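You operate a simulated robot arm through the tools that you are given. There is no shell and no other tool. Be economical: measure what you need, move in short steps, check, and stop when the job is done.

Carry out the task below with a simulated robot arm. There is one attempt and no reset: what you move stays moved.

Task
The spout has dripped: shut the black valve and scrub the limescale off the shelf.
Fine: move the cup to the shelf's end first; pad back, cup under the spout again. Set down upright: clear cup. What is to be rubbed or washed off counts as gone when no trace of it is left.

Only the result counts: the job must be done as asked and must still hold three seconds after the hand-in. Knocking over, shifting, dropping, spilling or breaking anything else fails it.

Robot
A 7-joint arm with a two-finger parallel gripper, fixed in place. Base frame: the origin is at the foot of the arm, x ahead of it, y to its left, z up. Units: mm, degrees, N and s.
Its first joint turns from -166.0 to 166.0 degrees. Payload 4.4 kg.
The TCP is the grasp point between the finger pads, 23 mm short of the fingertips. In the tool frame z runs along the fingers and y along their closing line. Largest opening 94 mm; finger width 38, thickness 10; the body of the gripper, 54 by 96 mm, starts 39 mm behind the TCP.
Orientation is told as [roll, pitch, yaw] about the base's x, y, z axes, in that order, counted from this pose: with the fingers straight down and closing along the base's y, the tool's x points along the base's -x, its y along +y and its z along -z.

Tools
- The arm moves only by the tool jog_arm. Its arguments are lists of equal length, an entry for each row: "slide": the shift along the tool's x, y, z in units of 100 mm (1.0 is 100 mm), a list of three; "turn": the turn, a rotation vector about the tool's x, y, z in units of 45 degrees (1.0 is 45 degrees), a list of three; "jaw": the gripper command, from -1 (fully open) to 1 (shut), values between in proportion. In form: {"slide": [[tx, ty, tz], ...], "turn": [[rx, ry, rz], ...], "jaw": [jaw, ...]}. A call has 1 to 10 rows; each row is the pose to reach, as a shift and turn from the pose commanded when the call began, along the tool's axes at that moment. A call with a number of a shift or a turn outside -1 to 1 is refused whole. A row lasts 0.2 s, in which the tool goes at most 50 mm and 8.6 degrees; a call with a longer step from one row to the next is refused whole, and so is a gripper value outside its range. A pose out of reach is approached as far as the arm can. The call stops where the force on the tool passes 90 N (or 10 N more than at its start, if that is more) or the arm is blocked; 0.2 s more then pass. The fingers move at their own pace (about 72 mm/s each) and stop on an object; they squeeze with about 30 N. The grip force told is the motor's: it shows also when the fingers shut on nothing. Time passes only in rows, and 0.2 s behind the last, so rows that repeat a pose let the fingers close. The reply holds the time, the measured pose of the TCP, the force on the tool along the base axes, the opening and the grip force, in the units named above and with some noise, with the torque about the TCP (base axes, N m) and any sound that the robot's microphone picked up, and new pictures: "show" is both (left out), scene, wrist or none.
- Cameras (640 x 400 px; columns grow to the right, rows downward): "scene" is fixed at [221.8, -499.9, 1431]; the picture's right is [0.76, -0.65, 0.00], its down [-0.27, -0.32, -0.91] and it looks along [0.59, 0.69, -0.42] (base axes); focal length 270 px, centre (320, 200). "wrist" rides on the gripper at [86, 16, -74] in the tool frame; the picture's right is [-0.18, 0.98, 0.00], its down [-0.58, -0.11, -0.81] and it looks along [-0.79, -0.15, 0.59] (tool axes); focal length 243 px, centre (320, 200). There is no depth. A picture from a camera that has moved, and an enlarged one, comes with that camera's place and axes in the base frame and with its lens.
- inspect(camera, box): a new picture of the part [left, top, right, bottom] of that camera's present view, enlarged. The clock stands still meanwhile.
- hand_in(): hands the job in; it is judged then, once.

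Work in short steps. Places have to be worked out from the pictures, the camera data and where the tool is seen: move nearer, look again, correct. Check each grasp and each placing, and mend what went wrong. You have 120 turns and 200 pictures in all, those below and enlarged ones among them. Open the gripper and draw the arm clear of the work before you hand the job in, unless the task says otherwise; then end with one line.

The tools are called after "Emit:" by a JSON object that holds its "name" and its "arguments". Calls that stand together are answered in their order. jog_arm: Moves the arm, as the interface text tells. Its arguments: {"type":"object","properties":{"slide":{"type":"array","items":{"type":"array","items":{"type":"number"}}},"turn":{"type":"array","items":{"type":"array","items":{"type":"number"}}},"jaw":{"type":"array","items":{"type":"number"}},"show":{"type":"string","enum":["both","scene","wrist","none"]}},"required":["slide","turn","jaw"]} The other tools are called the same way: inspect (camera, box) takes an enlarged picture of a part of a camera's view; hand_in () hands the job in.

At the start:

```text
time: 0.0
ee_pos: [604.7, -236.1, 1293.8]
ee_rot: [0.0, 0.0, 0.1]
ft_force: [-0.5, 0.6, -0.2]
torque: [-0.02, -0.05, 0.04]
gripper_width: 93.9
grip_force: 0.1
```

scene: 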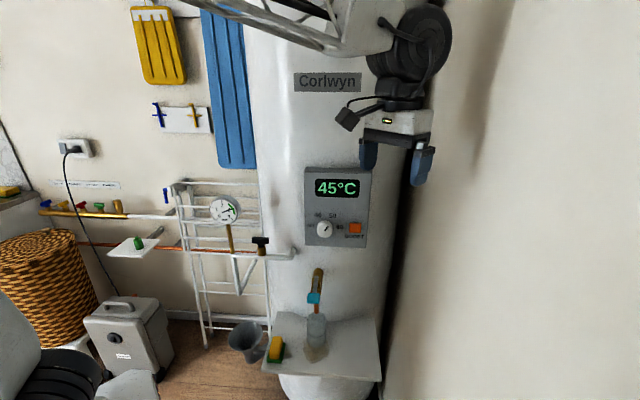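
wrist: 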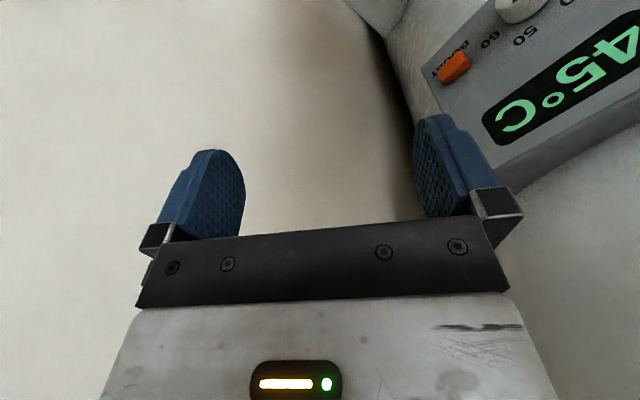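

The shelf with a clear cup, a spout, a sponge (pad) and a black valve handle are visible in the lower middle; I enlarge these regions to measure.

Emit:
{"name": "inspect", "arguments": {"camera": "scene", "box": [240, 250, 400, 400]}}

Emit:
{"name": "inspect", "arguments": {"camera": "scene", "box": [160, 170, 320, 280]}}

```text
2.67 times, centred on (320, 325) of scene
camera zoom: at [221.8, -499.9, 1431.0], right [0.76, -0.65, 0.0], down [-0.27, -0.32, -0.91], along [0.59, 0.69, -0.42], focal length 719 px, centre (320, -133)
```

zoom: 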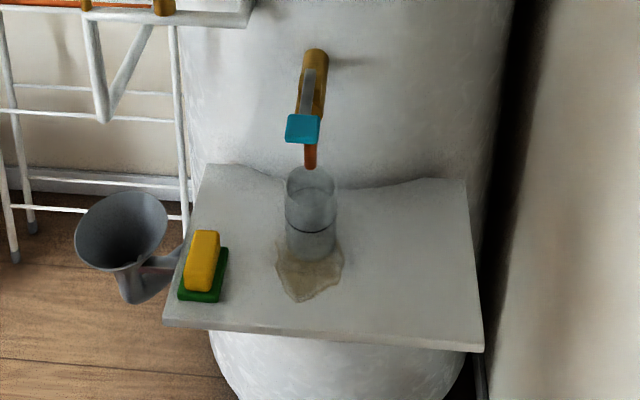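

```text
3.64 times, centred on (240, 225) of scene
camera zoom: at [221.8, -499.9, 1431.0], right [0.76, -0.65, 0.0], down [-0.27, -0.32, -0.91], along [0.59, 0.69, -0.42], focal length 980 px, centre (611, 109)
```

zoom: 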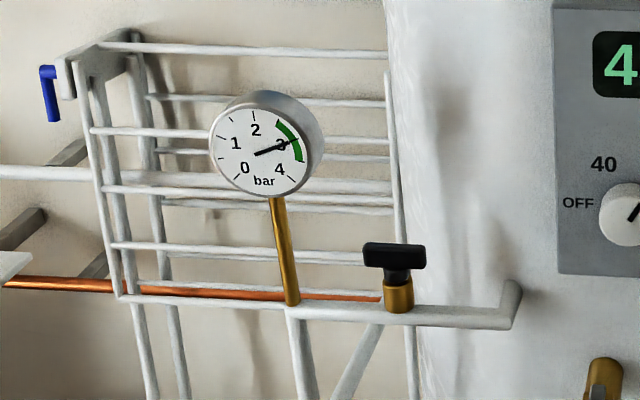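

From both pictures the heater button is near (683,-95,1072), so the shelf is likely around z≈740. I back the arm off toward the base to see the shelf from the wrist camera.

Emit:
{"name": "jog_arm", "arguments": {"slide": [[0.25, 0, 0], [0.5, 0, 0], [0.75, 0, 0], [1, 0, 0]], "turn": [[0, 0, 0], [0, 0, 0], [0, 0, 0], [0, 0, 0]], "jaw": [-1, -1, -1, -1], "show": "none"}}

Emit:
{"name": "jog_arm", "arguments": {"slide": [[0.25, 0.1, 0.25], [0.5, 0.2, 0.5], [0.75, 0.3, 0.75], [1, 0.4, 1]], "turn": [[0, 0, 0], [0, 0, 0], [0, 0, 0], [0, 0, 0]], "jaw": [-1, -1, -1, -1]}}

```text
time: 1.0
ee_pos: [505.3, -235.9, 1291.3]
ee_rot: [0.0, 0.0, 0.0]
ft_force: [0.2, 0.3, 1.0]
torque: [0.01, 0.02, -0.02]
gripper_width: 94.2
grip_force: 0.1
```

```text
time: 2.0
ee_pos: [404.4, -196.2, 1194.7]
ee_rot: [0.0, 0.0, 0.0]
ft_force: [-0.2, 0.3, 0.2]
torque: [-0.03, 0.01, 0.0]
gripper_width: 94.3
grip_force: 0.1
camera wrist: at [317.7, -181.1, 1268.4], right [0.18, 0.98, 0.0], down [0.58, -0.11, 0.81], along [0.79, -0.15, -0.59], focal length 243 px, centre (320, 200)
```

scene: 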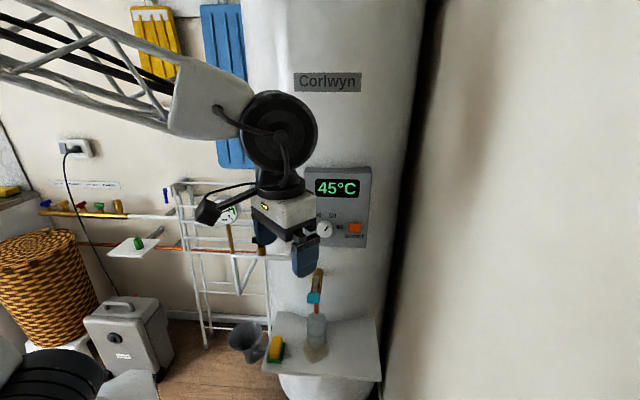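
wrist: 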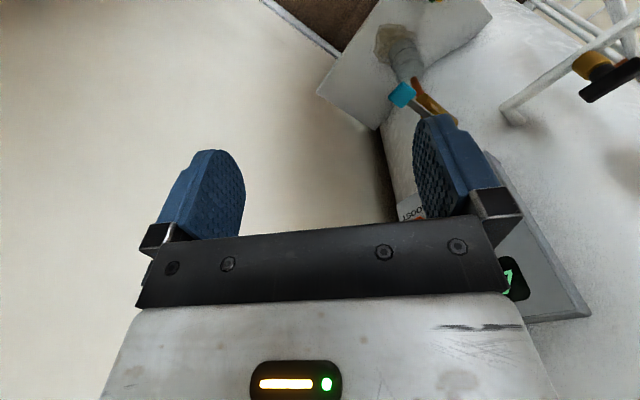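

The shelf, cup, tap and black valve are coming into the wrist view. I shift left and down for a better view.

Emit:
{"name": "jog_arm", "arguments": {"slide": [[0.2, 0.3, 0], [0.4, 0.6, 0], [0.6, 0.8, 0], [0.8, 1, 0]], "turn": [[0, 0, 0], [0, 0, 0], [0, 0, 0], [0, 0, 0]], "jaw": [-1, -1, -1, -1], "show": "none"}}

Emit:
{"name": "jog_arm", "arguments": {"slide": [[0, 0.25, 0.2], [0, 0.5, 0.4], [0, 0.75, 0.6], [0, 1, 0.8]], "turn": [[0, 0, 0], [0, 0, 0], [0, 0, 0], [0, 0, 0]], "jaw": [-1, -1, -1, -1]}}

```text
time: 3.0
ee_pos: [324.8, -97.4, 1193.8]
ee_rot: [-0.1, 0.1, 0.0]
ft_force: [-0.4, -0.1, -0.1]
torque: [0.0, 0.01, 0.01]
gripper_width: 94.3
grip_force: 0.0
```

```text
time: 4.0
ee_pos: [327.0, 4.8, 1115.3]
ee_rot: [-0.1, 0.1, 0.1]
ft_force: [0.6, -0.5, 0.3]
torque: [-0.02, 0.0, 0.02]
gripper_width: 94.1
grip_force: 0.1
camera wrist: at [239.4, 20.1, 1189.7], right [0.18, 0.98, 0.0], down [0.58, -0.11, 0.81], along [0.79, -0.15, -0.59], focal length 243 px, centre (320, 200)
```

scene: 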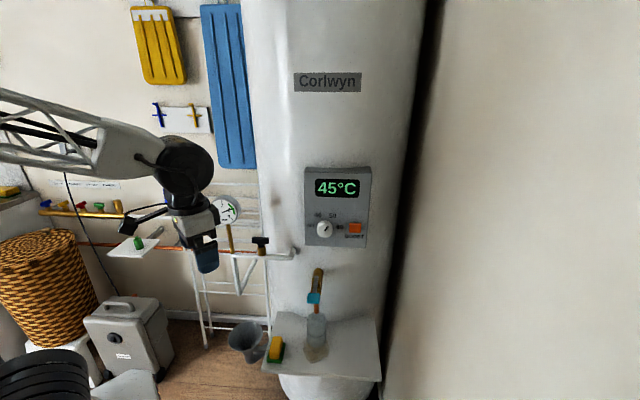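
wrist: 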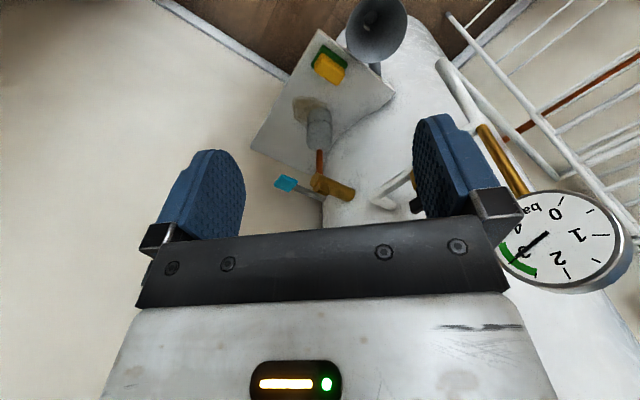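

Good view of the shelf; I enlarge it for pixel measurements. The gauge is close on my left-hand side, so I must be careful.

Emit:
{"name": "inspect", "arguments": {"camera": "wrist", "box": [240, 0, 440, 125]}}

Emit:
{"name": "inspect", "arguments": {"camera": "wrist", "box": [240, 110, 440, 235]}}

```text
3.20 times, centred on (340, 62) of wrist
camera zoom: at [239.4, 20.1, 1189.7], right [0.18, 0.98, 0.0], down [0.58, -0.11, 0.81], along [0.79, -0.15, -0.59], focal length 776 px, centre (256, 640)
```

zoom: 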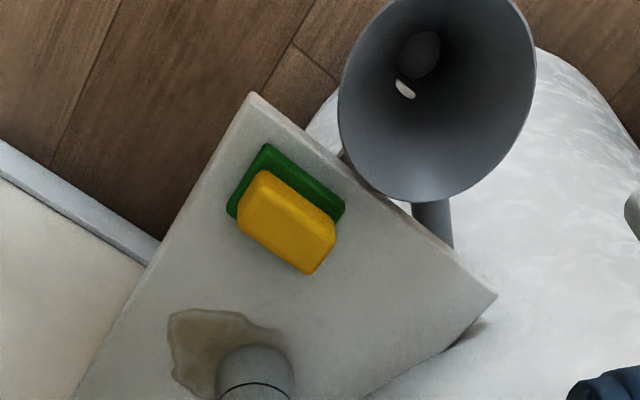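

```text
3.20 times, centred on (340, 172) of wrist
camera zoom: at [239.4, 20.1, 1189.7], right [0.18, 0.98, 0.0], down [0.58, -0.11, 0.81], along [0.79, -0.15, -0.59], focal length 776 px, centre (256, 288)
```

zoom: 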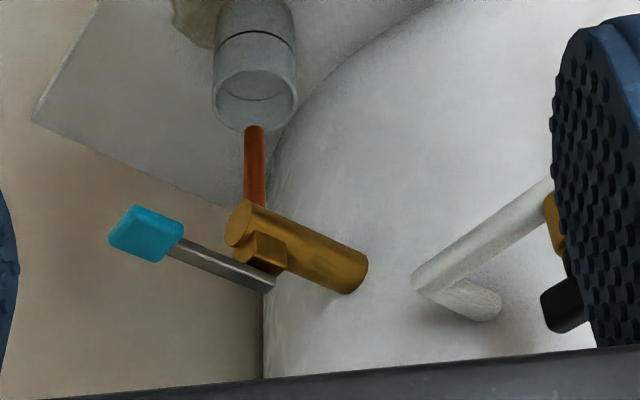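

Shelf: front corners about (414,-16) and (657,-257), top z≈665, running at 45°; cup at (595,-49), pad at (477,-5), spout tip z≈793. The black T-handle is around (530,134,980). I yaw the tool +45° to square it to the tank and look at the valve.

Emit:
{"name": "jog_arm", "arguments": {"slide": [[0, -0.1, 0], [0, -0.2, 0], [0, -0.3, 0], [0, -0.4, 0], [-0.05, -0.5, 0], [-0.1, -0.6, 0]], "turn": [[0, 0, -0.16], [0, 0, -0.33], [0, 0, -0.5], [0, 0, -0.67], [0, 0, -0.84], [0, 0, -1.0]], "jaw": [-1, -1, -1, -1, -1, -1]}}

```text
time: 5.4
ee_pos: [337.4, -57.1, 1115.4]
ee_rot: [0.0, 0.0, 45.1]
ft_force: [-1.2, 0.6, -0.1]
torque: [0.01, 0.0, 0.0]
gripper_width: 94.2
grip_force: 0.0
camera wrist: at [264.1, -107.9, 1189.6], right [-0.57, 0.82, 0.0], down [0.49, 0.34, 0.81], along [0.66, 0.46, -0.59], focal length 243 px, centre (320, 200)
```

scene: 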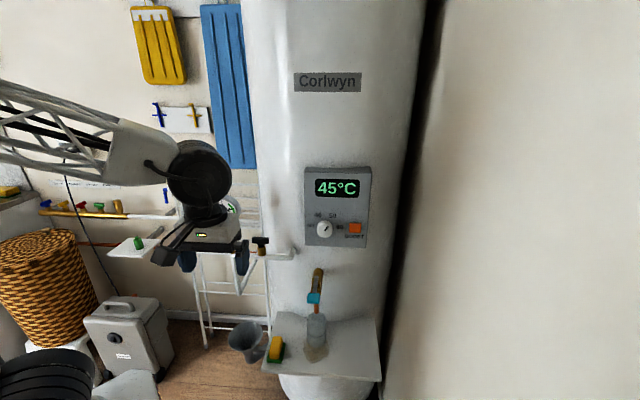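
wrist: 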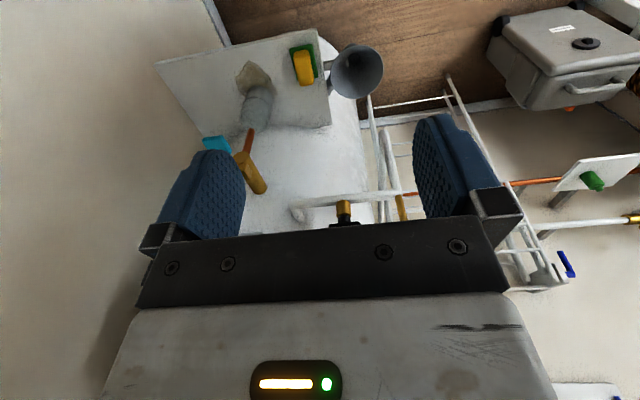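

The valve is just behind the gripper body in view. I raise the hand 100 mm so it shows.

Emit:
{"name": "jog_arm", "arguments": {"slide": [[0, 0, -0.3], [0, 0, -0.6], [0, 0, -0.9]], "turn": [[0, 0, 0], [0, 0, 0], [0, 0, 0]], "jaw": [-1, -1, -1], "show": "wrist"}}

Emit:
{"name": "inspect", "arguments": {"camera": "wrist", "box": [240, 80, 440, 205]}}

Emit:
{"name": "inspect", "arguments": {"camera": "scene", "box": [200, 180, 320, 280]}}

```text
time: 6.2
ee_pos: [335.3, -55.8, 1203.4]
ee_rot: [-0.1, -0.1, 45.0]
ft_force: [0.4, 0.1, 0.3]
torque: [-0.01, 0.03, -0.01]
gripper_width: 94.0
grip_force: 0.1
camera wrist: at [262.6, -106.8, 1277.1], right [-0.56, 0.83, 0.0], down [0.49, 0.33, 0.81], along [0.66, 0.46, -0.59], focal length 243 px, centre (320, 200)
```

wrist: 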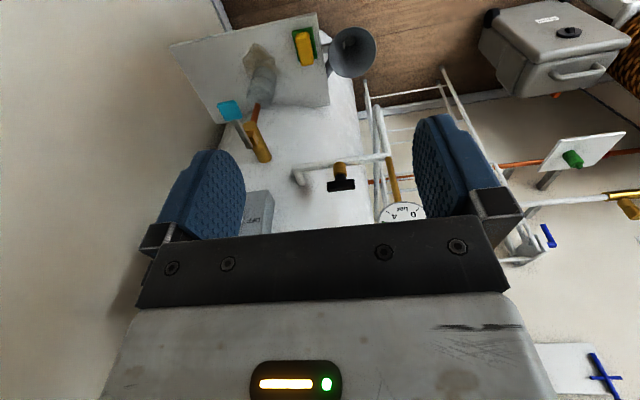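

```text
3.20 times, centred on (340, 142) of wrist
camera zoom: at [262.6, -106.8, 1277.1], right [-0.56, 0.83, 0.0], down [0.49, 0.33, 0.81], along [0.66, 0.46, -0.59], focal length 776 px, centre (256, 384)
```

zoom: 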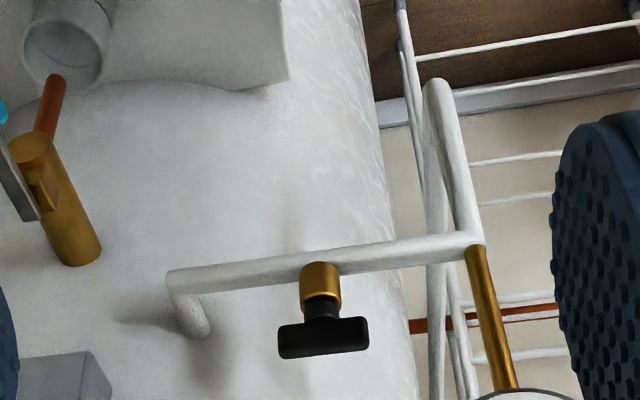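

```text
4.00 times, centred on (260, 230) of scene
camera zoom: at [221.8, -499.9, 1431.0], right [0.76, -0.65, 0.0], down [-0.27, -0.32, -0.91], along [0.59, 0.69, -0.42], focal length 1078 px, centre (560, 80)
```

zoom: 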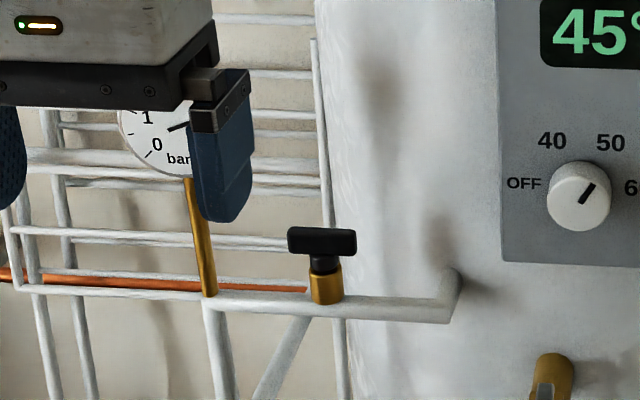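

The black T-handle is at about (525,124,990), bar lying along the pipe (open), gauge to its left above. I'll tilt the tool so the fingers point toward the tank (camera below) and push the handle's left end backward to turn it clockwise. First forward and tilt.

Emit:
{"name": "jog_arm", "arguments": {"slide": [[-0.2, 0, 0], [-0.4, 0, 0], [-0.55, 0, 0], [-0.7, 0, 0], [-0.8, 0, 0]], "turn": [[0, -0.18, 0], [0, -0.36, 0], [0, -0.54, 0], [0, -0.72, 0], [0, -0.9, 0]], "jaw": [1, 1, 1, 1, 1], "show": "scene"}}

Emit:
{"name": "jog_arm", "arguments": {"slide": [[0, 0, 0], [0, 0, 0], [0, 0, 0], [0, 0, 0], [0, 0, 0]], "turn": [[0, -0.15, 0], [0, -0.3, 0], [0, -0.46, 0], [0, -0.62, 0], [0, -0.767, 0]], "jaw": [1, 1, 1, 1, 1]}}

```text
time: 7.4
ee_pos: [391.8, 0.2, 1203.9]
ee_rot: [0.0, -40.6, 45.0]
ft_force: [-0.3, 0.1, -0.6]
torque: [0.02, 0.01, 0.02]
gripper_width: 0.0
grip_force: 29.5
```

scene: 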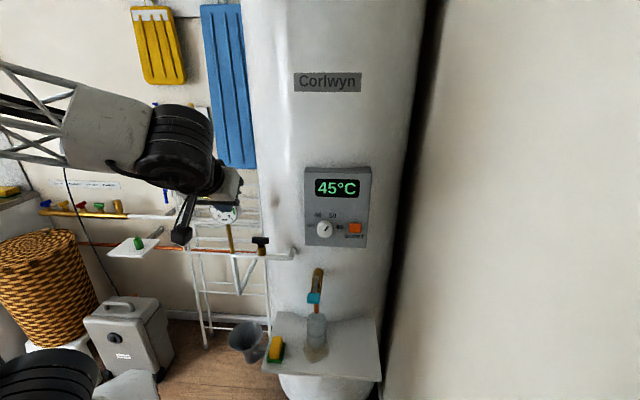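

```text
time: 8.6
ee_pos: [391.9, -1.4, 1202.6]
ee_rot: [-0.1, -75.1, 45.1]
ft_force: [-0.4, 0.3, 0.2]
torque: [-0.05, -0.04, -0.01]
gripper_width: 0.0
grip_force: 29.7
camera wrist: at [313.6, -56.3, 1138.7], right [-0.66, 0.73, 0.18], down [-0.37, -0.52, 0.77], along [0.65, 0.44, 0.61], focal length 243 px, centre (320, 200)
```

scene: 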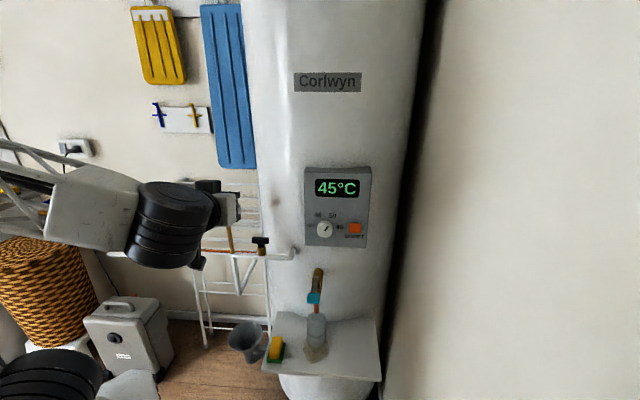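
wrist: 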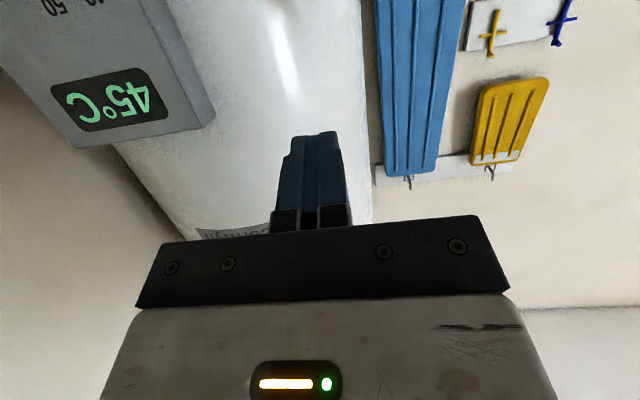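

The tilt works. Now I lower straight down to the handle's height, still well in front of it.

Emit:
{"name": "jog_arm", "arguments": {"slide": [[0.24, 0.02, 0.08], [0.48, 0.04, 0.16], [0.71, 0.06, 0.24], [0.948, 0.09, 0.327]], "turn": [[0, 0, 0], [0, 0, 0], [0, 0, 0], [0, 0, 0]], "jaw": [1, 1, 1, 1], "show": "none"}}

Emit:
{"name": "jog_arm", "arguments": {"slide": [[0.24, 0.02, 0.08], [0.48, 0.04, 0.16], [0.71, 0.06, 0.24], [0.948, 0.09, 0.327]], "turn": [[0, 0, 0], [0, 0, 0], [0, 0, 0], [0, 0, 0]], "jaw": [1, 1, 1, 1]}}

```text
time: 9.6
ee_pos: [389.8, 11.5, 1103.1]
ee_rot: [-0.1, -75.0, 45.1]
ft_force: [0.8, -0.1, 0.7]
torque: [0.0, -0.02, -0.03]
gripper_width: 0.2
grip_force: 30.5
```

```text
time: 10.6
ee_pos: [391.3, 22.3, 1003.2]
ee_rot: [-0.3, -75.0, 45.3]
ft_force: [-0.2, 0.7, -0.8]
torque: [0.03, -0.02, -0.04]
gripper_width: 0.0
grip_force: 30.0
camera wrist: at [312.6, -33.7, 939.3], right [-0.66, 0.73, 0.18], down [-0.37, -0.52, 0.77], along [0.65, 0.44, 0.61], focal length 243 px, centre (320, 200)
```

scene: 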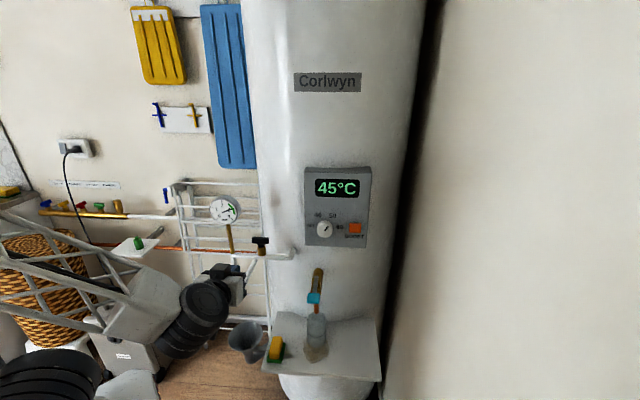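
wrist: 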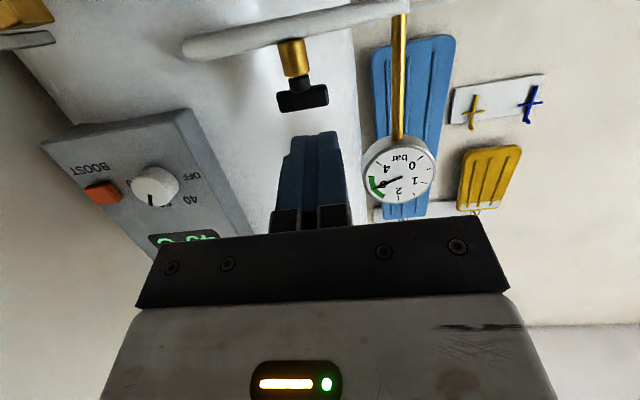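

The view confirms handle at roughly e1≈286, e2≈452, z≈996 (45° frame), and the closed fingers are aligned with its left part. I advance 100 mm to just in front of it.

Emit:
{"name": "jog_arm", "arguments": {"slide": [[-0.09, 0, 0.32], [-0.19, 0, 0.64], [-0.28, 0, 0.95]], "turn": [[0, 0, 0], [0, 0, 0], [0, 0, 0]], "jaw": [1, 1, 1]}}

Emit:
{"name": "inspect", "arguments": {"camera": "scene", "box": [200, 190, 320, 290]}}

```text
time: 11.4
ee_pos: [460.9, 90.2, 1006.8]
ee_rot: [0.0, -75.0, 45.0]
ft_force: [-0.5, 0.5, 0.0]
torque: [0.01, 0.01, 0.02]
gripper_width: 0.0
grip_force: 29.8
camera wrist: at [382.3, 34.9, 942.8], right [-0.66, 0.73, 0.18], down [-0.37, -0.52, 0.77], along [0.65, 0.44, 0.61], focal length 243 px, centre (320, 200)
```

scene: 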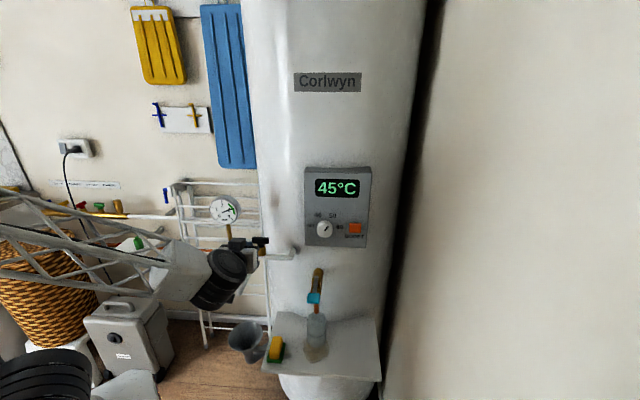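
wrist: 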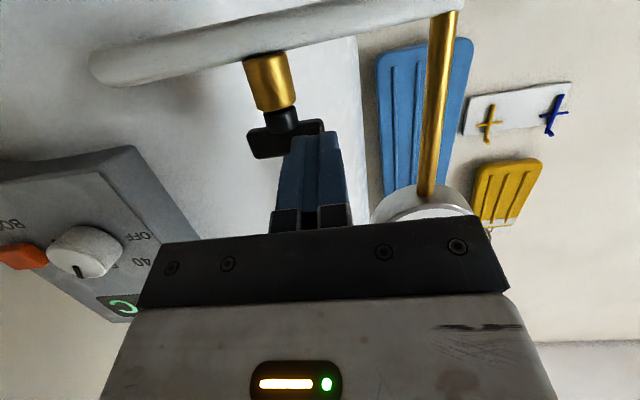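

```text
4.00 times, centred on (260, 240) of scene
camera zoom: at [221.8, -499.9, 1431.0], right [0.76, -0.65, 0.0], down [-0.27, -0.32, -0.91], along [0.59, 0.69, -0.42], focal length 1078 px, centre (560, 40)
```

zoom: 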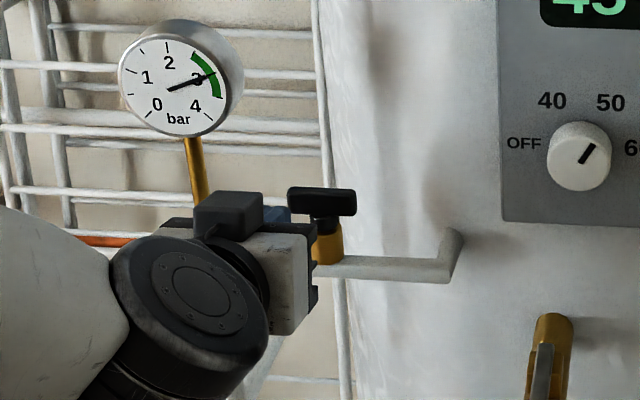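

The finger tip is in front of the handle's left half, about 23 mm short of it. I push forward slowly while watching force.

Emit:
{"name": "jog_arm", "arguments": {"slide": [[-0.02, -0.03, 0.08], [-0.04, -0.03, 0.15], [-0.06, -0.03, 0.22], [-0.075, -0.03, 0.28], [-0.09, -0.03, 0.33], [-0.1, -0.03, 0.38], [-0.11, -0.03, 0.415]], "turn": [[0, 0, 0], [0, 0, 0], [0, 0, 0], [0, 0, 0], [0, 0, 0], [0, 0, 0], [0, 0, 0]], "jaw": [1, 1, 1, 1, 1, 1, 1], "show": "wrist"}}

Emit:
{"name": "inspect", "arguments": {"camera": "scene", "box": [200, 190, 320, 290]}}

```text
time: 13.0
ee_pos: [491.6, 119.9, 1005.7]
ee_rot: [0.1, -74.9, 44.9]
ft_force: [-0.8, -0.8, 0.0]
torque: [0.03, -0.04, 0.02]
gripper_width: 0.2
grip_force: 29.6
camera wrist: at [414.2, 64.3, 941.9], right [-0.66, 0.73, 0.18], down [-0.37, -0.52, 0.77], along [0.65, 0.44, 0.61], focal length 243 px, centre (320, 200)
```

wrist: 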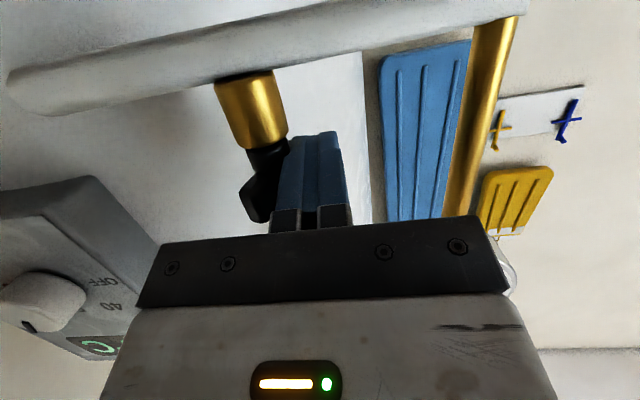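

```text
4.00 times, centred on (260, 240) of scene
camera zoom: at [221.8, -499.9, 1431.0], right [0.76, -0.65, 0.0], down [-0.27, -0.32, -0.91], along [0.59, 0.69, -0.42], focal length 1078 px, centre (560, 40)
```

zoom: 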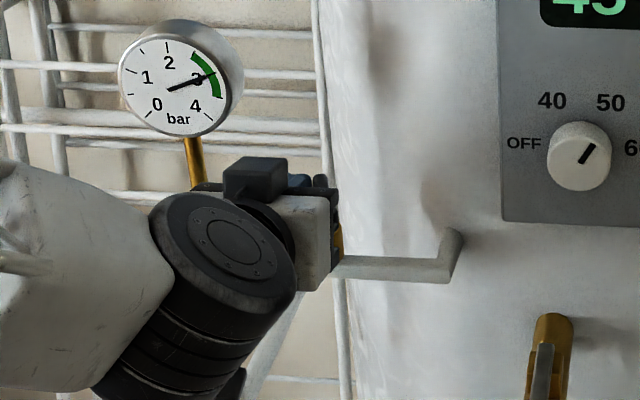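

The handle turned easily to roughly 60°. I sweep the finger sideways (+e1) to bring the bar square to the pipe.

Emit:
{"name": "jog_arm", "arguments": {"slide": [[-0.02, -0.02, 0.08], [-0.02, -0.05, 0.08], [-0.02, -0.08, 0.08], [-0.02, -0.1, 0.08]], "turn": [[0, 0, 0], [0, 0, 0], [0, 0, 0], [0, 0, 0]], "jaw": [1, 1, 1, 1], "show": "wrist"}}

```text
time: 13.5
ee_pos: [496.9, 126.7, 1007.0]
ee_rot: [0.4, -75.0, 45.0]
ft_force: [-40.7, 6.4, 9.4]
torque: [-0.02, 0.31, -0.3]
gripper_width: 0.0
grip_force: 29.6
stopped in row 2: the force on the tool passed its limit at 104 N (the readings are from after the stop); the commanded pose is now the measured one
camera wrist: at [418.8, 69.4, 941.1], right [-0.67, 0.72, 0.18], down [-0.36, -0.52, 0.77], along [0.65, 0.45, 0.61], focal length 243 px, centre (320, 200)
```

wrist: 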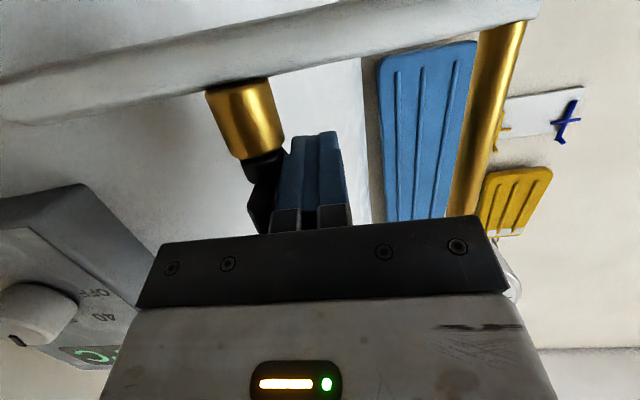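

Force spiked — the handle seems at its stop or the bar met the finger squarely. I back straight out and look.

Emit:
{"name": "jog_arm", "arguments": {"slide": [[0.01, 0.06, -0.05], [0.05, 0.06, -0.25], [0.12, 0.06, -0.5], [0.2, 0.06, -0.8]], "turn": [[0, 0, 0], [0, 0, 0], [0, 0, 0], [0, 0, 0]], "jaw": [1, 1, 1, 1], "show": "wrist"}}

Emit:
{"name": "inspect", "arguments": {"camera": "scene", "box": [200, 190, 320, 290]}}

Emit:
{"name": "inspect", "arguments": {"camera": "wrist", "box": [220, 20, 380, 120]}}

```text
time: 14.5
ee_pos: [435.9, 69.5, 1005.1]
ee_rot: [0.3, -75.0, 45.1]
ft_force: [0.0, 0.1, 0.2]
torque: [-0.02, 0.03, 0.04]
gripper_width: 0.0
grip_force: 30.5
camera wrist: at [357.9, 14.9, 941.7], right [-0.66, 0.73, 0.18], down [-0.36, -0.52, 0.77], along [0.65, 0.45, 0.61], focal length 243 px, centre (320, 200)
```

wrist: 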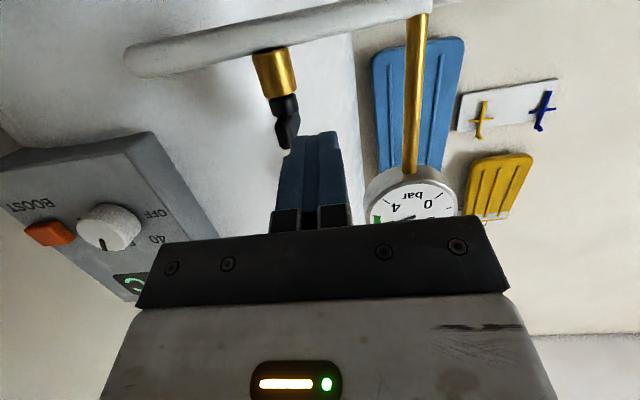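

```text
4.00 times, centred on (260, 240) of scene
camera zoom: at [221.8, -499.9, 1431.0], right [0.76, -0.65, 0.0], down [-0.27, -0.32, -0.91], along [0.59, 0.69, -0.42], focal length 1078 px, centre (560, 40)
```

zoom: 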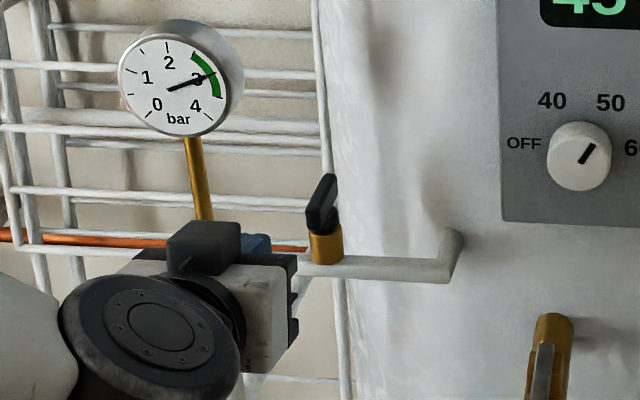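

```text
4.00 times, centred on (300, 70) of wrist
camera zoom: at [357.9, 14.9, 941.7], right [-0.66, 0.73, 0.18], down [-0.36, -0.52, 0.77], along [0.65, 0.45, 0.61], focal length 970 px, centre (400, 720)
```

zoom: 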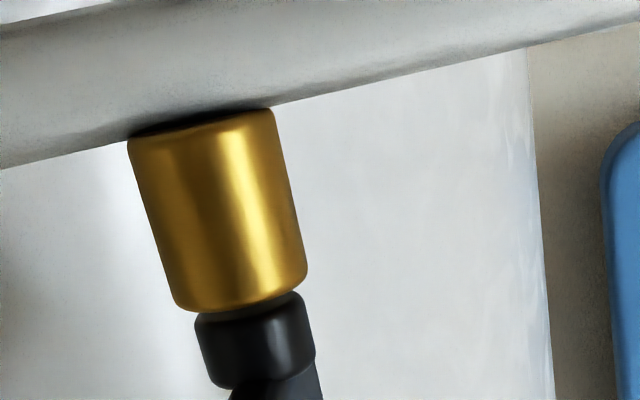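

The handle looks square to the pipe now; I zoom in to check the angle.

Emit:
{"name": "inspect", "arguments": {"camera": "scene", "box": [266, 228, 298, 262]}}

Emit:
{"name": "inspect", "arguments": {"camera": "wrist", "box": [250, 80, 330, 155]}}

```text
11.76 times, centred on (282, 245) of scene
camera zoom: at [221.8, -499.9, 1431.0], right [0.76, -0.65, 0.0], down [-0.27, -0.32, -0.91], along [0.59, 0.69, -0.42], focal length 3171 px, centre (767, -329)
```

zoom: 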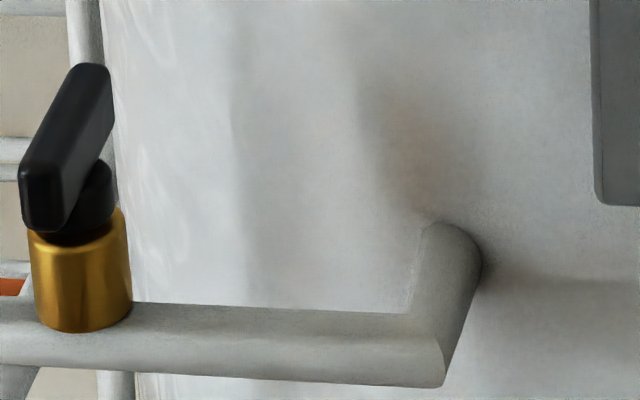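

```text
5.33 times, centred on (290, 118) of wrist
camera zoom: at [357.9, 14.9, 941.7], right [-0.66, 0.73, 0.18], down [-0.36, -0.52, 0.77], along [0.65, 0.45, 0.61], focal length 1294 px, centre (480, 640)
```

zoom: 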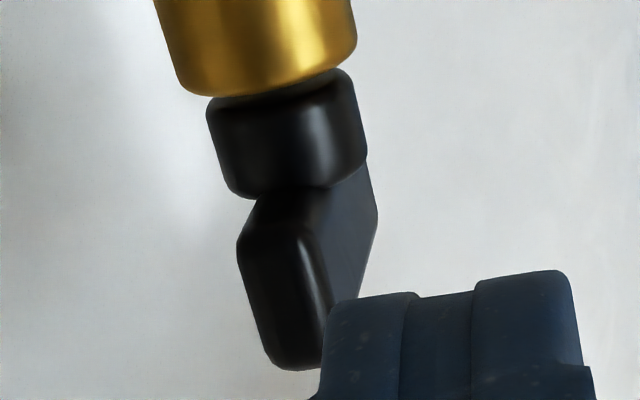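

The handle is at ~90° to the pipe (within ~1°) and hit its stop, so the valve is shut. For the cup I need the fingers horizontal with the camera on top, so I back off and roll the tool 180°.

Emit:
{"name": "jog_arm", "arguments": {"slide": [[0, 0, -0.2], [0, 0, -0.4], [0, 0, -0.6], [0, 0, -0.7], [0, 0, -0.7], [0, 0, -0.7]], "turn": [[0, 0, 0.1], [0, 0, 0.28], [0, 0, 0.46], [0, 0, 0.64], [0, 0, 0.82], [0, 0, 1.0]], "jaw": [1, 1, 1, 1, 1, 1], "show": "none"}}

Emit:
{"name": "jog_arm", "arguments": {"slide": [[0, 0, 0], [0, 0, 0], [0, 0, 0], [0, 0, 0], [0, 0, 0], [0, 0, 0]], "turn": [[0, 0, 0.16], [0, 0, 0.33], [0, 0, 0.5], [0, 0, 0.67], [0, 0, 0.84], [0, 0, 1.0]], "jaw": [1, 1, 1, 1, 1, 1], "show": "scene"}}

```text
time: 15.9
ee_pos: [387.5, 21.7, 1025.1]
ee_rot: [69.3, -43.1, -30.4]
ft_force: [-0.1, 0.4, 0.7]
torque: [0.01, 0.0, -0.02]
gripper_width: 0.0
grip_force: 29.6
```

```text
time: 17.3
ee_pos: [387.0, 23.8, 1025.4]
ee_rot: [74.9, 0.1, -44.8]
ft_force: [0.5, -0.7, -0.4]
torque: [-0.05, -0.02, -0.01]
gripper_width: 0.0
grip_force: 29.5
```

scene: 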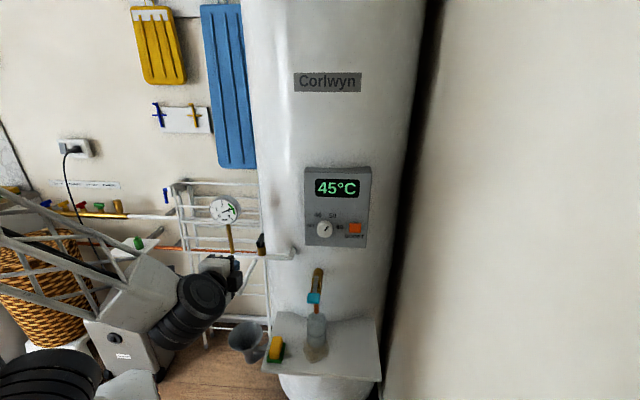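

Rolling works without reaching a limit; I continue the remaining 90°.

Emit:
{"name": "jog_arm", "arguments": {"slide": [[0, 0, 0], [0, 0, 0], [0, 0, 0], [0, 0, 0], [0, 0, 0], [0, 0, 0]], "turn": [[0, 0, 0.16], [0, 0, 0.33], [0, 0, 0.5], [0, 0, 0.67], [0, 0, 0.84], [0, 0, 1.0]], "jaw": [-1, -1, -1, -1, -1, -1], "show": "none"}}

Emit:
{"name": "jog_arm", "arguments": {"slide": [[0, 0, 0], [0, 0, 0], [0, 0, 0], [0, 0, 0], [0, 0, 0], [0, 0, 0]], "turn": [[0, 0, 0.16], [0, 0, 0.33], [0, 0, 0.5], [0, 0, 0.67], [0, 0, 0.84], [0, 0, 1.0]], "jaw": [-1, -1, -1, -1, -1, -1]}}

```text
time: 18.7
ee_pos: [388.0, 22.9, 1024.6]
ee_rot: [69.2, 43.2, -59.3]
ft_force: [0.9, 0.6, 0.1]
torque: [0.01, -0.02, 0.01]
gripper_width: 94.2
grip_force: 0.1
```

```text
time: 20.1
ee_pos: [387.6, 22.2, 1025.4]
ee_rot: [-0.8, 75.0, -135.4]
ft_force: [0.2, 0.0, -0.1]
torque: [0.01, 0.04, -0.03]
gripper_width: 94.2
grip_force: 0.1
camera wrist: at [365.0, -24.7, 1127.8], right [0.66, -0.73, -0.18], down [-0.73, -0.58, -0.35], along [0.15, 0.37, -0.92], focal length 243 px, centre (320, 200)
```

scene: 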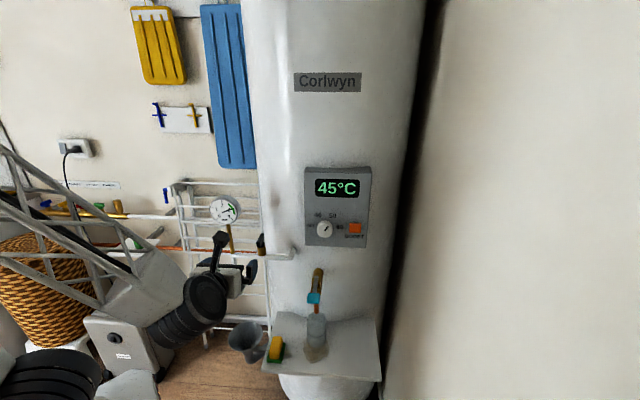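
wrist: 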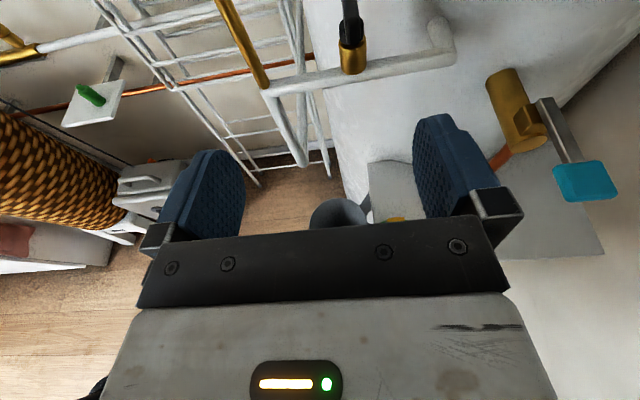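

Camera is now on top. I move right and down in stages, staying well in front of the tap lever, to arrive in front of the cup.

Emit:
{"name": "jog_arm", "arguments": {"slide": [[-0.31, 0.22, -0.02], [-0.63, 0.44, -0.04], [-0.947, 0.66, -0.057]], "turn": [[0, 0, 0], [0, 0, 0], [0, 0, 0]], "jaw": [-1, -1, -1], "show": "none"}}

Emit:
{"name": "jog_arm", "arguments": {"slide": [[-0.31, 0.22, -0.02], [-0.63, 0.44, -0.04], [-0.947, 0.66, -0.057]], "turn": [[0, 0, 0], [0, 0, 0], [0, 0, 0]], "jaw": [-1, -1, -1], "show": "both"}}

```text
time: 20.9
ee_pos: [414.9, -44.2, 932.5]
ee_rot: [-0.3, 75.0, -135.0]
ft_force: [0.4, -0.2, -0.4]
torque: [-0.03, -0.02, -0.01]
gripper_width: 94.2
grip_force: 0.1
```

```text
time: 21.7
ee_pos: [441.8, -110.4, 844.8]
ee_rot: [-0.2, 75.0, -134.9]
ft_force: [-0.8, -0.4, 0.5]
torque: [-0.01, 0.02, 0.0]
gripper_width: 94.1
grip_force: 0.1
camera wrist: at [417.4, -158.5, 946.5], right [0.66, -0.73, -0.18], down [-0.73, -0.58, -0.35], along [0.15, 0.37, -0.92], focal length 243 px, centre (320, 200)
```

scene: 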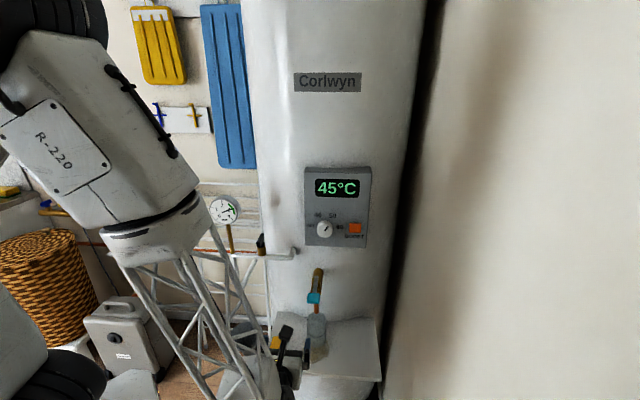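
wrist: 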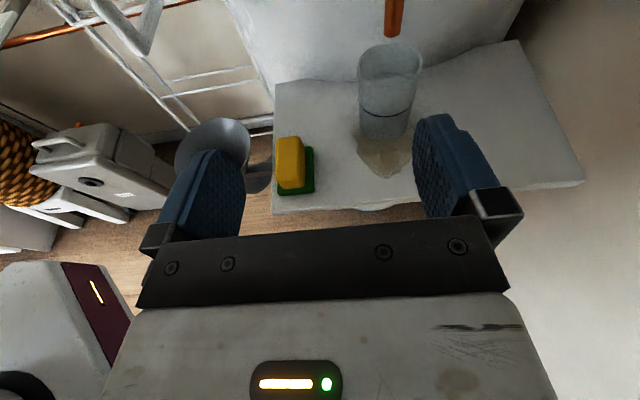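

I see shelf, cup, stain and pad clearly. Next I descend to z≈750 aligned with the cup, leveling the tool by 5°.

Emit:
{"name": "jog_arm", "arguments": {"slide": [[-0.31, 0.21, 0.08], [-0.62, 0.42, 0.16], [-0.918, 0.64, 0.246]], "turn": [[0, 0.04, 0], [0, 0.08, 0], [0, 0.11, 0]], "jaw": [-1, -1, -1], "show": "both"}}

Emit:
{"name": "inspect", "arguments": {"camera": "wrist", "box": [240, 50, 440, 175]}}

```text
time: 22.5
ee_pos: [486.0, -157.5, 750.8]
ee_rot: [-0.1, 80.0, -135.0]
ft_force: [0.2, 0.4, 0.4]
torque: [0.02, -0.02, -0.01]
gripper_width: 94.0
grip_force: 0.0
camera wrist: at [456.4, -210.9, 848.4], right [0.68, -0.71, -0.18], down [-0.71, -0.56, -0.43], along [0.21, 0.42, -0.88], focal length 243 px, centre (320, 200)
```

scene: 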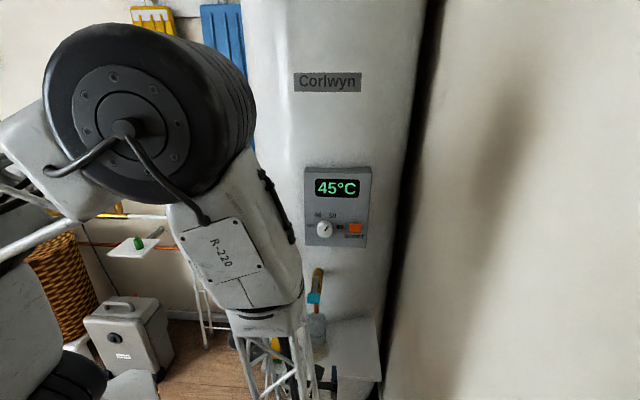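
wrist: 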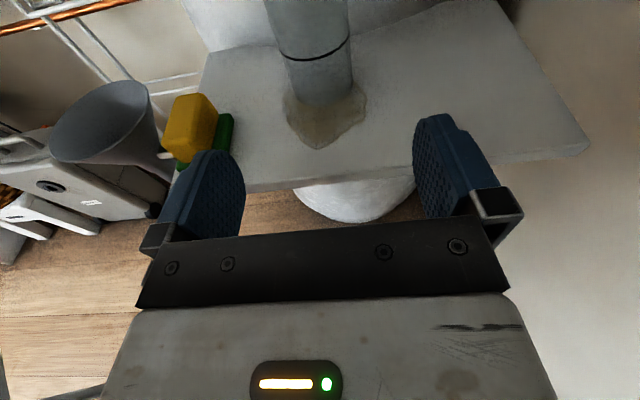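

```text
3.20 times, centred on (340, 112) of wrist
camera zoom: at [456.4, -210.9, 848.4], right [0.68, -0.71, -0.18], down [-0.71, -0.56, -0.43], along [0.21, 0.42, -0.88], focal length 776 px, centre (256, 480)
```

zoom: 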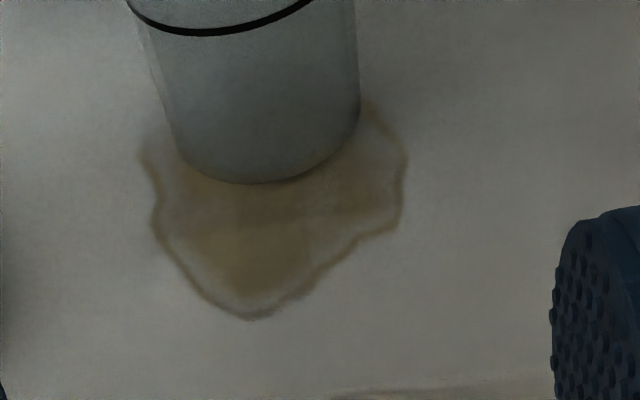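

The cup is centred between the fingers within a few mm. I lower to z≈722 and advance 75 mm to just short of the cup, then look again.

Emit:
{"name": "jog_arm", "arguments": {"slide": [[-0.1, -0.04, 0.06], [-0.155, -0.04, 0.3], [-0.155, -0.04, 0.55], [-0.155, -0.04, 0.789]], "turn": [[0, 0, 0], [0, 0, 0], [0, 0, 0], [0, 0, 0]], "jaw": [-1, -1, -1, -1], "show": "both"}}

```text
time: 23.5
ee_pos: [535.5, -101.2, 720.5]
ee_rot: [-0.3, 80.0, -135.0]
ft_force: [0.1, 0.4, 0.0]
torque: [0.01, 0.0, 0.01]
gripper_width: 94.0
grip_force: 0.0
camera wrist: at [505.0, -154.6, 818.1], right [0.68, -0.71, -0.18], down [-0.71, -0.56, -0.43], along [0.21, 0.42, -0.88], focal length 243 px, centre (320, 200)
```

scene: 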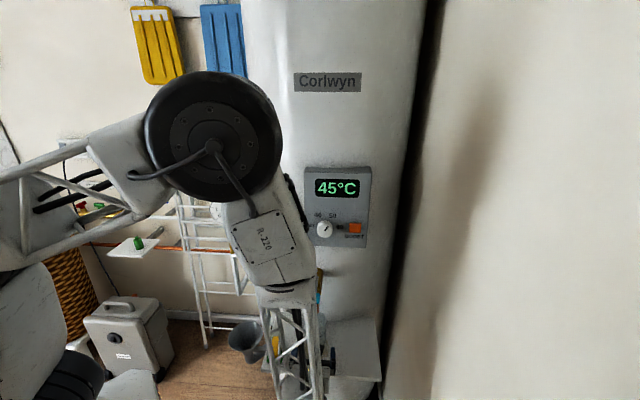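
wrist: 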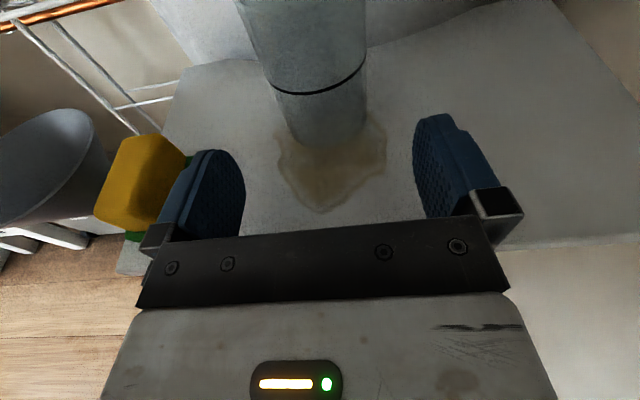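

Cup front edge is ~70 mm ahead of the TCP and centred. I advance 90 mm so the cup sits between the pads.

Emit:
{"name": "jog_arm", "arguments": {"slide": [[0.04, -0.04, 0.22], [0.08, -0.04, 0.44], [0.12, -0.04, 0.66], [0.157, -0.04, 0.886]], "turn": [[0, 0, 0], [0, 0, 0], [0, 0, 0], [0, 0, 0]], "jaw": [-1, -1, -1, -1], "show": "both"}}

```text
time: 24.5
ee_pos: [594.3, -36.5, 719.2]
ee_rot: [-0.4, 80.0, -135.0]
ft_force: [-0.6, -0.5, -0.3]
torque: [-0.03, 0.05, 0.01]
gripper_width: 94.1
grip_force: 0.2
camera wrist: at [564.6, -89.2, 817.3], right [0.68, -0.71, -0.18], down [-0.71, -0.56, -0.43], along [0.21, 0.42, -0.88], focal length 243 px, centre (320, 200)
```

scene: 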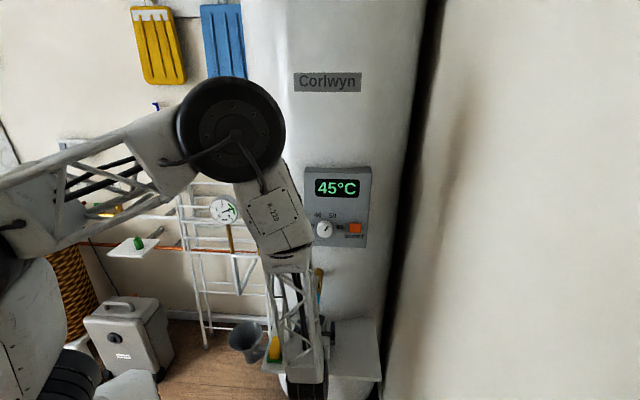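
wrist: 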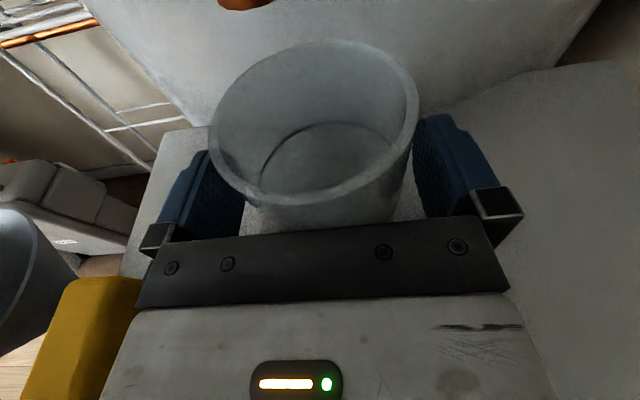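

The cup stands between the pads. I close the gripper on it.

Emit:
{"name": "jog_arm", "arguments": {"slide": [[0, 0, 0], [0, 0, 0], [0, 0, 0]], "turn": [[0, 0, 0], [0, 0, 0], [0, 0, 0]], "jaw": [0, 1, 1], "show": "wrist"}}

```text
time: 25.3
ee_pos: [594.2, -35.5, 718.7]
ee_rot: [-0.5, 80.0, -135.2]
ft_force: [-1.0, -0.6, 0.4]
torque: [0.0, -0.01, 0.01]
gripper_width: 57.4
grip_force: 29.8
camera wrist: at [564.5, -89.3, 817.3], right [0.68, -0.71, -0.18], down [-0.71, -0.56, -0.43], along [0.21, 0.42, -0.88], focal length 243 px, centre (320, 200)
```

wrist: 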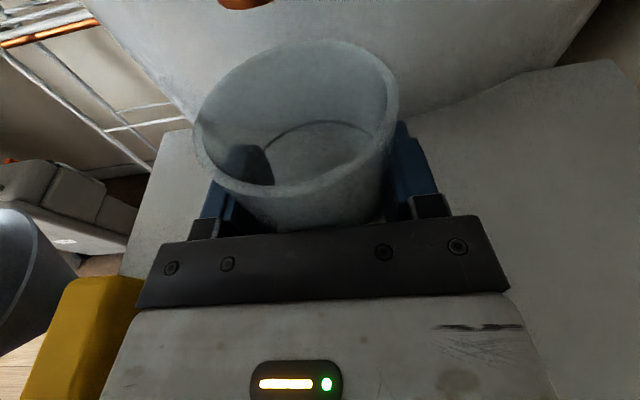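

Cup gripped (57 mm). I lift 15 mm and draw it back toward the shelf front, clear of the spout.

Emit:
{"name": "jog_arm", "arguments": {"slide": [[0.05, 0, -0.01], [0.1, 0, -0.02], [0.148, 0, -0.026], [0.12, 0, -0.2], [0.08, 0, -0.42]], "turn": [[0, 0, 0], [0, 0, 0], [0, 0, 0], [0, 0, 0], [0, 0, 0]], "jaw": [1, 1, 1, 1, 1], "show": "wrist"}}

```text
time: 26.5
ee_pos: [565.4, -63.4, 734.1]
ee_rot: [-0.4, 79.9, -135.2]
ft_force: [-0.3, -0.2, -0.7]
torque: [-0.03, 0.02, -0.01]
gripper_width: 57.4
grip_force: 29.9
camera wrist: at [536.7, -116.9, 832.4], right [0.68, -0.71, -0.18], down [-0.71, -0.56, -0.43], along [0.21, 0.42, -0.88], focal length 243 px, centre (320, 200)
```

wrist: 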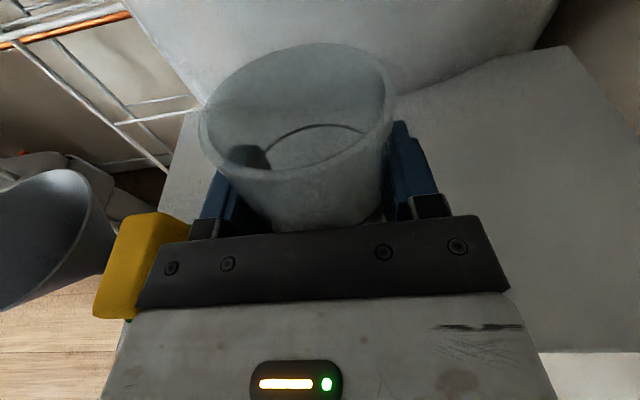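

Cup lifted cleanly. Move 145 mm right toward the shelf's end.

Emit:
{"name": "jog_arm", "arguments": {"slide": [[0, 0.2, 0], [0, 0.4, 0], [0, 0.6, 0], [0, 0.8, 0]], "turn": [[0, 0, 0], [0, 0, 0], [0, 0, 0], [0, 0, 0]], "jaw": [1, 1, 1, 1], "show": "none"}}

Emit:
{"name": "jog_arm", "arguments": {"slide": [[0, 0.2, 0], [0, 0.4, 0], [0, 0.65, 0]], "turn": [[0, 0, 0], [0, 0, 0], [0, 0, 0]], "jaw": [1, 1, 1], "show": "both"}}

```text
time: 27.5
ee_pos: [624.9, -119.4, 737.5]
ee_rot: [-0.6, 79.9, -135.2]
ft_force: [-0.7, 0.1, -0.1]
torque: [0.01, 0.0, 0.01]
gripper_width: 57.1
grip_force: 29.7
```

```text
time: 28.3
ee_pos: [670.7, -164.4, 737.4]
ee_rot: [-0.7, 80.0, -135.3]
ft_force: [0.3, 0.1, -0.2]
torque: [0.02, 0.05, 0.04]
gripper_width: 56.8
grip_force: 29.9
camera wrist: at [640.3, -217.9, 834.5], right [0.68, -0.71, -0.18], down [-0.71, -0.56, -0.43], along [0.21, 0.42, -0.88], focal length 243 px, centre (320, 200)
```

scene: 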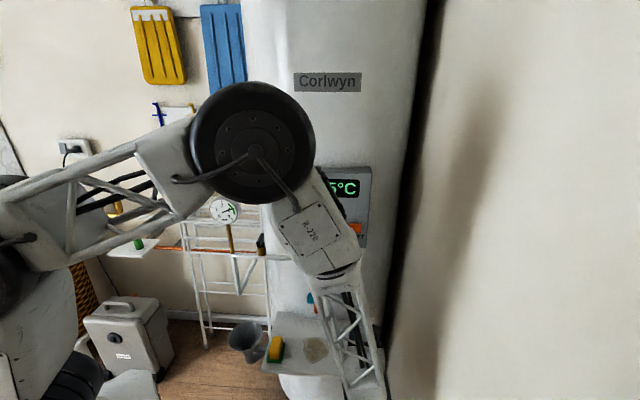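
wrist: 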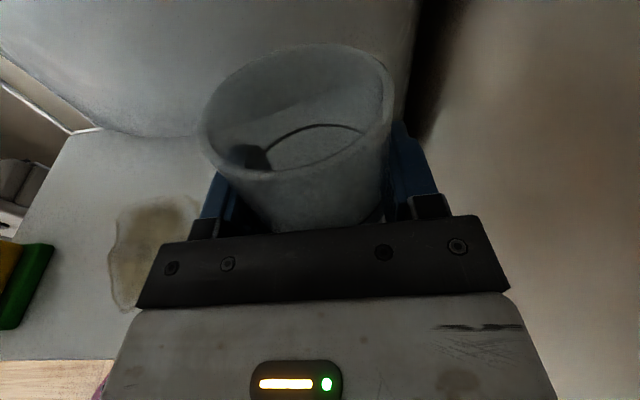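

Cup is over the right part of the shelf (~56 mm from its end). I lower it to the height it stood at, gently.

Emit:
{"name": "jog_arm", "arguments": {"slide": [[-0.06, 0, 0.01], [-0.12, 0, 0.02], [-0.16, 0, 0.028], [-0.181, 0, 0.032], [-0.181, 0, 0.032]], "turn": [[0, 0, 0], [0, 0, 0], [0, 0, 0], [0, 0, 0], [0, 0, 0]], "jaw": [1, 1, 1, 1, 1], "show": "none"}}

```text
time: 29.5
ee_pos: [671.0, -166.4, 719.6]
ee_rot: [0.4, 80.0, -134.2]
ft_force: [6.0, -8.0, 37.1]
torque: [-0.89, 0.91, 0.56]
gripper_width: 56.9
grip_force: 30.0
```

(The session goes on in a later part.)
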